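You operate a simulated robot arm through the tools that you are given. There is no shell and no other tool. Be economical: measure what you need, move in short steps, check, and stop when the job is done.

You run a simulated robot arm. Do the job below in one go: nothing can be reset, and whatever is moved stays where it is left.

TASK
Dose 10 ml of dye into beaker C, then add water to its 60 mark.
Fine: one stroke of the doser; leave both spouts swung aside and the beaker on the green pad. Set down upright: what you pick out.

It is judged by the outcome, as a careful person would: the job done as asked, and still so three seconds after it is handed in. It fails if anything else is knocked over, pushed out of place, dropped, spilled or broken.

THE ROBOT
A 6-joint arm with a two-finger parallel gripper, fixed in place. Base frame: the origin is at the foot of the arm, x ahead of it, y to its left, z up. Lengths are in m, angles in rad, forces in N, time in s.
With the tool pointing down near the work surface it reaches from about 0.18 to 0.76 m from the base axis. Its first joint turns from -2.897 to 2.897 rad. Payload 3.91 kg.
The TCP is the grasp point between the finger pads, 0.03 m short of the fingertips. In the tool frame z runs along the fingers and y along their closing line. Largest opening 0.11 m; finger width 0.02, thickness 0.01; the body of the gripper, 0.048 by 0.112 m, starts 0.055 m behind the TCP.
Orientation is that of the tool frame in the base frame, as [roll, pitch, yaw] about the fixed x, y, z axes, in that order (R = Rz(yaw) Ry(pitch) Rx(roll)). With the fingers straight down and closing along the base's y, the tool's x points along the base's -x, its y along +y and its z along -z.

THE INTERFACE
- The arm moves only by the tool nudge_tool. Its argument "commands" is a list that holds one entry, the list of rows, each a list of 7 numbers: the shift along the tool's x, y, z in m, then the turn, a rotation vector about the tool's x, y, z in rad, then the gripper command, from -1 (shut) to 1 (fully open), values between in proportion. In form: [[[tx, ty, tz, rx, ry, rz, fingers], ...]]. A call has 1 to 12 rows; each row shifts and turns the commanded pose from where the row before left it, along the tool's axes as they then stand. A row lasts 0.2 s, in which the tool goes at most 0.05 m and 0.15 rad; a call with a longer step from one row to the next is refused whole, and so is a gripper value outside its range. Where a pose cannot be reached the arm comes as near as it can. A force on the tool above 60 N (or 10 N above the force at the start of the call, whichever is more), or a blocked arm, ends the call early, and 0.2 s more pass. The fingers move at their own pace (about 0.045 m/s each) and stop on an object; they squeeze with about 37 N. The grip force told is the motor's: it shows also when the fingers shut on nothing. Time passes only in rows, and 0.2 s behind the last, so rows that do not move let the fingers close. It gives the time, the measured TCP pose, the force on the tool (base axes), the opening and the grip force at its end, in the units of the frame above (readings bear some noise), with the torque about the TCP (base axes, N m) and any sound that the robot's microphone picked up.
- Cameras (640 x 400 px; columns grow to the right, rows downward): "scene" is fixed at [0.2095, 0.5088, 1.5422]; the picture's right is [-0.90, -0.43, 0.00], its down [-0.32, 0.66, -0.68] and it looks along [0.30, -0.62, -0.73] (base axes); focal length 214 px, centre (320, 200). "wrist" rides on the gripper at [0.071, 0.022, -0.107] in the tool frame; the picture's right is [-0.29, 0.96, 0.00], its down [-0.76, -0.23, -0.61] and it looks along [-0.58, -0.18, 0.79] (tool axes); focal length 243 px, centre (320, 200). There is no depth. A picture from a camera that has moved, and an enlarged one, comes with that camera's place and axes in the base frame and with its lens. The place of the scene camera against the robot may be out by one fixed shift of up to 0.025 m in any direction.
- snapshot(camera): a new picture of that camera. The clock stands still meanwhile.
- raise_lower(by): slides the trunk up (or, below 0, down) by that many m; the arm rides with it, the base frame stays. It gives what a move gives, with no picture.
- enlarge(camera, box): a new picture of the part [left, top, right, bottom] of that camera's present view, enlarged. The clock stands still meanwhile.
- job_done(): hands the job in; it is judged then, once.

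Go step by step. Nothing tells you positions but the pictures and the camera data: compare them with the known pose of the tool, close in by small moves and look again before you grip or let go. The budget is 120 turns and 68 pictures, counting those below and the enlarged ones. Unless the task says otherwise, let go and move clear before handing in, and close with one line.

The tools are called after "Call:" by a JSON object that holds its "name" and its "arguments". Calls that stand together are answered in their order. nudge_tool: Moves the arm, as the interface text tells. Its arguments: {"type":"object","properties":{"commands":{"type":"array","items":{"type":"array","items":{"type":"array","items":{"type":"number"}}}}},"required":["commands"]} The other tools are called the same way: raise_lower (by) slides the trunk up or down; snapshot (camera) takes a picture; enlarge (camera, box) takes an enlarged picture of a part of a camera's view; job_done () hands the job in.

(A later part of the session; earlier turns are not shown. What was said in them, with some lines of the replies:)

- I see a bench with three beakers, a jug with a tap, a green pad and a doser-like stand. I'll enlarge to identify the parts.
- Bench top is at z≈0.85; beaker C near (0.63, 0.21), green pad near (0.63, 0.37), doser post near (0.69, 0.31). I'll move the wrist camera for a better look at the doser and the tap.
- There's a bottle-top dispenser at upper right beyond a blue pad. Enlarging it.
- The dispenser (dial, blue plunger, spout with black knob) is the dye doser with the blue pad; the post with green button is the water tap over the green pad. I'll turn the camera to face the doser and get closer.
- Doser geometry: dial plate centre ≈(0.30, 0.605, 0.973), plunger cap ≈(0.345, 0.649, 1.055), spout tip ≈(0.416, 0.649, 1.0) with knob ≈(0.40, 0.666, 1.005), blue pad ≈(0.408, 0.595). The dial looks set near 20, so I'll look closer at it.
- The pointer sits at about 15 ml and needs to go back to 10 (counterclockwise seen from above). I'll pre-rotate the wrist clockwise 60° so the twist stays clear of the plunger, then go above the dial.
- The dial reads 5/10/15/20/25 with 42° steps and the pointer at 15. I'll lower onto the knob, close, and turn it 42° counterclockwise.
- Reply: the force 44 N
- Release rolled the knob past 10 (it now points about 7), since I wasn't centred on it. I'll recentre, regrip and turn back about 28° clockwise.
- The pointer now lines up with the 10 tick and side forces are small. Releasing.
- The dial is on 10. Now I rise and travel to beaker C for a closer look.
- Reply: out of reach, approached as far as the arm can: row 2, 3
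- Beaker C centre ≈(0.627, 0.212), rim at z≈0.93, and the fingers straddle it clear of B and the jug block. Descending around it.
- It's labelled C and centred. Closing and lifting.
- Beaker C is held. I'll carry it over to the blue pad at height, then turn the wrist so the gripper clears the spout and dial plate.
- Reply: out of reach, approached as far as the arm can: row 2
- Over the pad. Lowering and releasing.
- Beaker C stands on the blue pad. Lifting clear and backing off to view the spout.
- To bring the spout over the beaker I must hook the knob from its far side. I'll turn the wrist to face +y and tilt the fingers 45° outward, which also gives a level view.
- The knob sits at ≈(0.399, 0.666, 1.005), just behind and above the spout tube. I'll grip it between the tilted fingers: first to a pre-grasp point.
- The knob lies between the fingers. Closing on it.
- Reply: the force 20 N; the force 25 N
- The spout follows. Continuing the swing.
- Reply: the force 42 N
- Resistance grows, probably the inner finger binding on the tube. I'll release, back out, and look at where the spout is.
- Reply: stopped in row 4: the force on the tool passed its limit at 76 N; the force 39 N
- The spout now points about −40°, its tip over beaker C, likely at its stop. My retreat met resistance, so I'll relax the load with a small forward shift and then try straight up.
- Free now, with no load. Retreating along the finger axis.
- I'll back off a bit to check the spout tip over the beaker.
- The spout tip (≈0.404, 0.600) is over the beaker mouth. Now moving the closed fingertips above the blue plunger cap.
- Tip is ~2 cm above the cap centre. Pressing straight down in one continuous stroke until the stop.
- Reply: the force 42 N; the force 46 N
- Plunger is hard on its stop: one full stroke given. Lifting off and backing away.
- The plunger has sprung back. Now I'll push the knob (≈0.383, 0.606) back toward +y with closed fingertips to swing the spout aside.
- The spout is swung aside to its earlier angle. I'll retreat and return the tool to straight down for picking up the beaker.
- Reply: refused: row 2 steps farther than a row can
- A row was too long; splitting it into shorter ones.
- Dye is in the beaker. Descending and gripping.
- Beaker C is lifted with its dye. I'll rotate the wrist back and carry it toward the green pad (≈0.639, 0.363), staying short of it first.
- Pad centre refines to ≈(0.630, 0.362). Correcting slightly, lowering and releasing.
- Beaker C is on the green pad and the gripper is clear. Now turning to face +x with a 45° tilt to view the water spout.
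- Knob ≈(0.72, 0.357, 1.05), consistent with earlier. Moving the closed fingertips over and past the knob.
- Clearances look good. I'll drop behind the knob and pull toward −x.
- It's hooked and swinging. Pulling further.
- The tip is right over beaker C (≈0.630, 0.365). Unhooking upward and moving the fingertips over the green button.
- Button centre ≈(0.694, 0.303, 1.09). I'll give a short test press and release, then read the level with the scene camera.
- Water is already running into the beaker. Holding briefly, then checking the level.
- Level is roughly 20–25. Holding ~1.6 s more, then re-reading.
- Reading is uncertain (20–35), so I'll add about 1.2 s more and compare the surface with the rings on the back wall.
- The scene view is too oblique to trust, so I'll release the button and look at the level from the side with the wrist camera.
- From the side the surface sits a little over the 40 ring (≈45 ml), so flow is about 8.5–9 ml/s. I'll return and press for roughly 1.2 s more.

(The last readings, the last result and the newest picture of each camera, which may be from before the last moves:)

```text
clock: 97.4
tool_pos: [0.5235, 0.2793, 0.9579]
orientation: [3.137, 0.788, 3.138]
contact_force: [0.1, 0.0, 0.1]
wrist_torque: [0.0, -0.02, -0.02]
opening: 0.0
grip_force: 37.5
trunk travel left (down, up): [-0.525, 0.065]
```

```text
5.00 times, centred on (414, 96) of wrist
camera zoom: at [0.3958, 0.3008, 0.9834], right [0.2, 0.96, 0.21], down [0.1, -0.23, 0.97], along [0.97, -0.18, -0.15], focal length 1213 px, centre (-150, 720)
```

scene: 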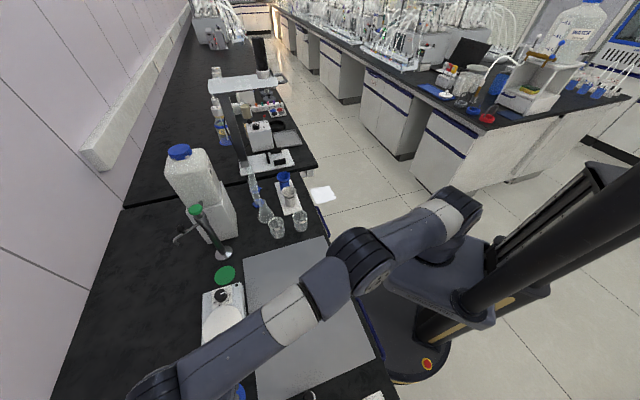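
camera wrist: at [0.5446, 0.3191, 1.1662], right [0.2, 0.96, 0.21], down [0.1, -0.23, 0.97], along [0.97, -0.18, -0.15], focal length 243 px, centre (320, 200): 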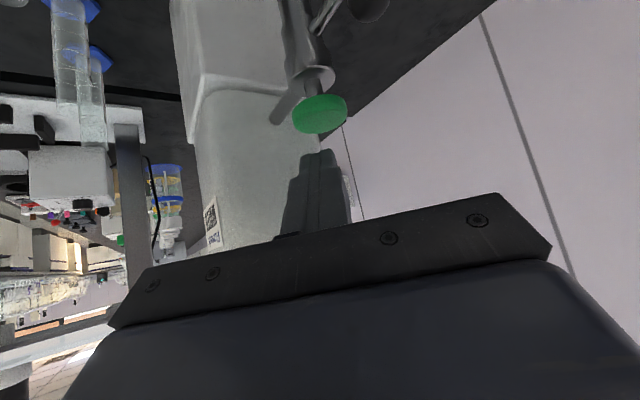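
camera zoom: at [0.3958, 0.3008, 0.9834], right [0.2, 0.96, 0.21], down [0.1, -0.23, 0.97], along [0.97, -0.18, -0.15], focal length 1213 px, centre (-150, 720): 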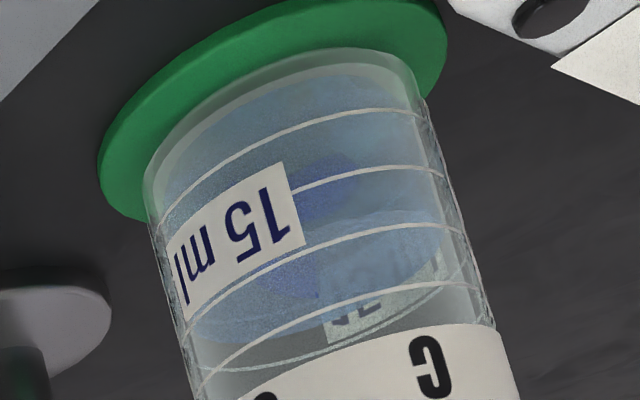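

Now ≈54 ml, surface about 6 ml under the 60 ring. One shorter press (two rows less) should bring it to 60.

Call:
{"name": "nudge_tool", "arguments": {"commands": [[[-0.0323, 0, -0.0323, 0, 0, 0, -1], [-0.0323, 0, -0.0323, 0, 0, 0, -1], [-0.0323, 0, -0.0323, 0, 0, 0, -1], [-0.0323, 0, -0.0323, 0, 0, 0, -1], [-0.0265, 0.006, 0.0265, 0, 0, 0, -1], [-0.0265, 0.006, 0.0265, 0, 0, 0, -1], [-0.0265, 0.006, 0.0265, 0, 0, 0, -1], [-0.0265, 0.005, 0.0265, 0, 0, 0, -1], [0, 0, 0, 0, 0, 0, -1]]]}}

Call:
{"name": "nudge_tool", "arguments": {"commands": [[[0.0071, 0, 0.0071, 0, 0, 0, -1], [0.0071, 0, 0.0071, 0, 0, 0, -1], [0.007, 0, 0.007, 0, 0, 0, -1], [0, 0, 0, 0, 0, 0, -1], [0, 0, 0, 0, 0, 0, -1], [0, 0, 0, 0, 0, 0, -1], [-0.0212, 0, -0.0212, 0, 0, 0, -1], [0, 0, 0, 0, 0, 0, -1]]]}}

Call:
{"name": "nudge_tool", "arguments": {"commands": [[[0.0265, -0.006, -0.0265, 0, 0, 0, -1], [0.0265, -0.006, -0.0265, 0, 0, 0, -1], [0.0265, -0.006, -0.0265, 0, 0, 0, -1], [0.0265, -0.005, -0.0265, 0, 0, 0, -1], [0.0323, 0, 0.0323, 0, 0, 0, -1], [0.0323, 0, 0.0323, 0, 0, 0, -1], [0.0323, 0, 0.0323, 0, 0, 0, -1], [0.0323, 0, 0.0323, 0, 0, 0, -1], [0, 0, 0, 0, 0, 0, -1]]]}}

Call:
{"name": "enlarge", "arguments": {"camera": "wrist", "box": [384, 56, 444, 136]}}

```text
clock: 99.4
tool_pos: [0.6724, 0.3019, 1.1406]
orientation: [3.138, 0.791, 3.137]
contact_force: [0.1, 1.5, -0.1]
wrist_torque: [0.03, 0.02, -0.02]
opening: 0.0
grip_force: 36.9
trunk travel left (down, up): [-0.525, 0.065]
```

```text
clock: 101.2
tool_pos: [0.6714, 0.3033, 1.1421]
orientation: [3.139, 0.788, 3.138]
contact_force: [-0.5, -0.4, 0.3]
wrist_torque: [-0.01, 0.03, 0.01]
opening: 0.0
grip_force: 37.2
trunk travel left (down, up): [-0.525, 0.065]
```

```text
clock: 103.2
tool_pos: [0.5244, 0.2817, 0.9592]
orientation: [3.137, 0.787, 3.138]
contact_force: [-0.3, -1.1, 0.0]
wrist_torque: [0.03, 0.0, 0.03]
opening: 0.0
grip_force: 37.7
trunk travel left (down, up): [-0.525, 0.065]
```

```text
5.00 times, centred on (414, 96) of wrist
camera zoom: at [0.3953, 0.3029, 0.9846], right [0.2, 0.96, 0.21], down [0.1, -0.23, 0.97], along [0.97, -0.18, -0.15], focal length 1213 px, centre (-150, 720)
```

zoom: 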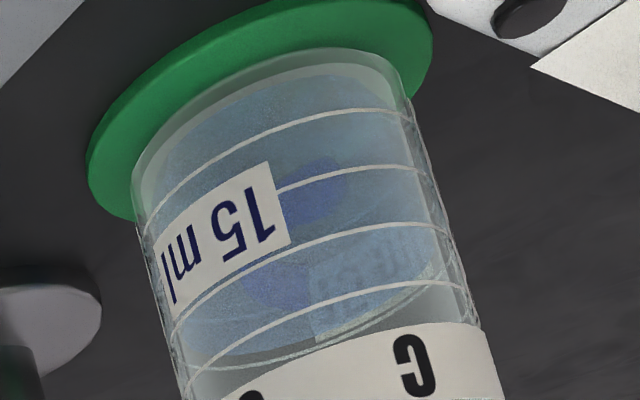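

Level now sits on the 60 ring. Moving the closed fingertips in front of the water-spout knob to push it back toward +x.

Call:
{"name": "nudge_tool", "arguments": {"commands": [[[-0.0292, 0, -0.0292, 0, 0, 0, -1], [-0.0292, 0, -0.0292, 0, 0, 0, -1], [-0.0292, 0, -0.0292, 0, 0, 0, -1], [-0.0292, 0, -0.0292, 0, 0, 0, -1], [-0.0189, 0.0213, 0.0189, 0, 0, 0, -1], [-0.0189, 0.0213, 0.0189, 0, 0, 0, -1], [-0.0189, 0.0213, 0.0189, 0, 0, 0, -1], [0.012, 0, 0.012, 0, 0, 0, -1], [0.0125, 0, 0.0125, 0, 0, 0, -1], [0, 0, 0, 0, 0, 0, -1]]]}}

Call:
{"name": "nudge_tool", "arguments": {"commands": [[[-0.011, 0.0024, 0.011, 0, 0, 0, -1], [-0.011, 0.003, 0.011, 0, 0, 0, -1], [-0.011, 0.003, 0.011, 0, 0, 0, -1], [-0.011, 0.003, 0.011, 0, 0, 0, -1], [-0.011, 0, 0.011, 0, 0, 0, -1], [-0.003, -0.001, 0.003, 0, 0, 0, -1], [0, 0, 0, 0, 0, 0, -1]]]}}

Call:
{"name": "enlarge", "arguments": {"camera": "scene", "box": [150, 180, 290, 300]}}

```text
clock: 105.4
tool_pos: [0.6037, 0.3453, 1.0892]
orientation: [3.138, 0.789, 3.136]
contact_force: [-0.9, 0.4, 0.5]
wrist_torque: [0.01, 0.0, -0.02]
opening: 0.0001
grip_force: 36.8
trunk travel left (down, up): [-0.525, 0.065]
```

```text
clock: 107.0
tool_pos: [0.6816, 0.3557, 1.0901]
orientation: [3.138, 0.792, 3.137]
contact_force: [-15.2, -1.7, 4.6]
wrist_torque: [-0.01, 0.26, 0.02]
opening: 0.0001
grip_force: 37.3
trunk travel left (down, up): [-0.525, 0.065]
```

```text
3.33 times, centred on (220, 240) of scene
camera zoom: at [0.2095, 0.5088, 1.5422], right [-0.9, -0.43, 0.0], down [-0.32, 0.66, -0.68], along [0.3, -0.62, -0.73], focal length 715 px, centre (653, 67)
```

zoom: 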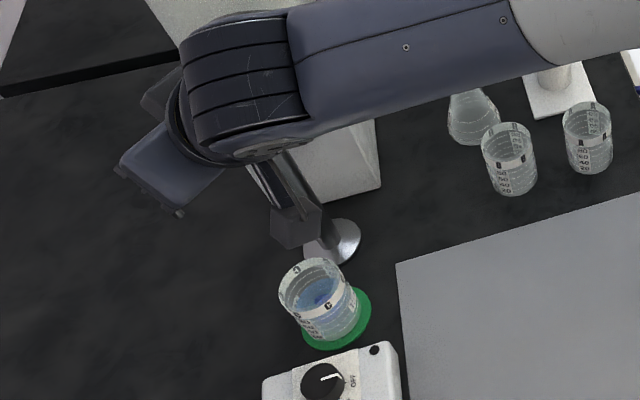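

The push met the end stop (15 N), so the spout is back aside; the beaker stands on the green pad. Retreating clear.

Call:
{"name": "nudge_tool", "arguments": {"commands": [[[0, 0, -0.03, 0, 0, 0, -1], [0, 0, -0.04, 0, 0, 0, -1], [0.03, -0.02, -0.03, 0, 0, 0, -1], [0.03, -0.02, -0.03, 0, 0, 0, -1], [0.03, -0.02, -0.03, 0, 0, 0, -1], [0.03, -0.02, -0.03, 0, 0, 0, -1], [0.03, -0.02, -0.03, 0, 0, 0, -1], [0, 0, 0, 0, 0, 0, -1]]]}}

Call:
{"name": "enlarge", "arguments": {"camera": "scene", "box": [170, 190, 290, 290]}}

```text
clock: 108.8
tool_pos: [0.4239, 0.2535, 1.1399]
orientation: [3.137, 0.79, 3.14]
contact_force: [0.5, 0.2, 0.5]
wrist_torque: [-0.01, 0.01, 0.04]
opening: 0.0
grip_force: 37.4
trunk travel left (down, up): [-0.525, 0.065]
```

```text
4.00 times, centred on (230, 240) of scene
camera zoom: at [0.2095, 0.5088, 1.5422], right [-0.9, -0.43, 0.0], down [-0.32, 0.66, -0.68], along [0.3, -0.62, -0.73], focal length 858 px, centre (680, 40)
```

zoom: 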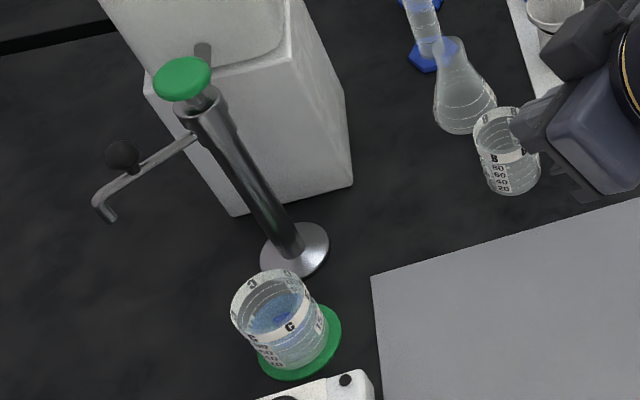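

Both spouts are swung aside and beaker C stands upright on the green pad, filled to about the 60 mark. The arm is clear, so I'm handing in.

Call:
{"name": "job_done", "arguments": {}}

```text
The job is handed in.
```

The job is handed in. Beaker C got 10 ml of dye in one stroke of the doser, then water to about its 60 mark as read from the camera. It stands upright on the green pad, and both spouts are swung aside.
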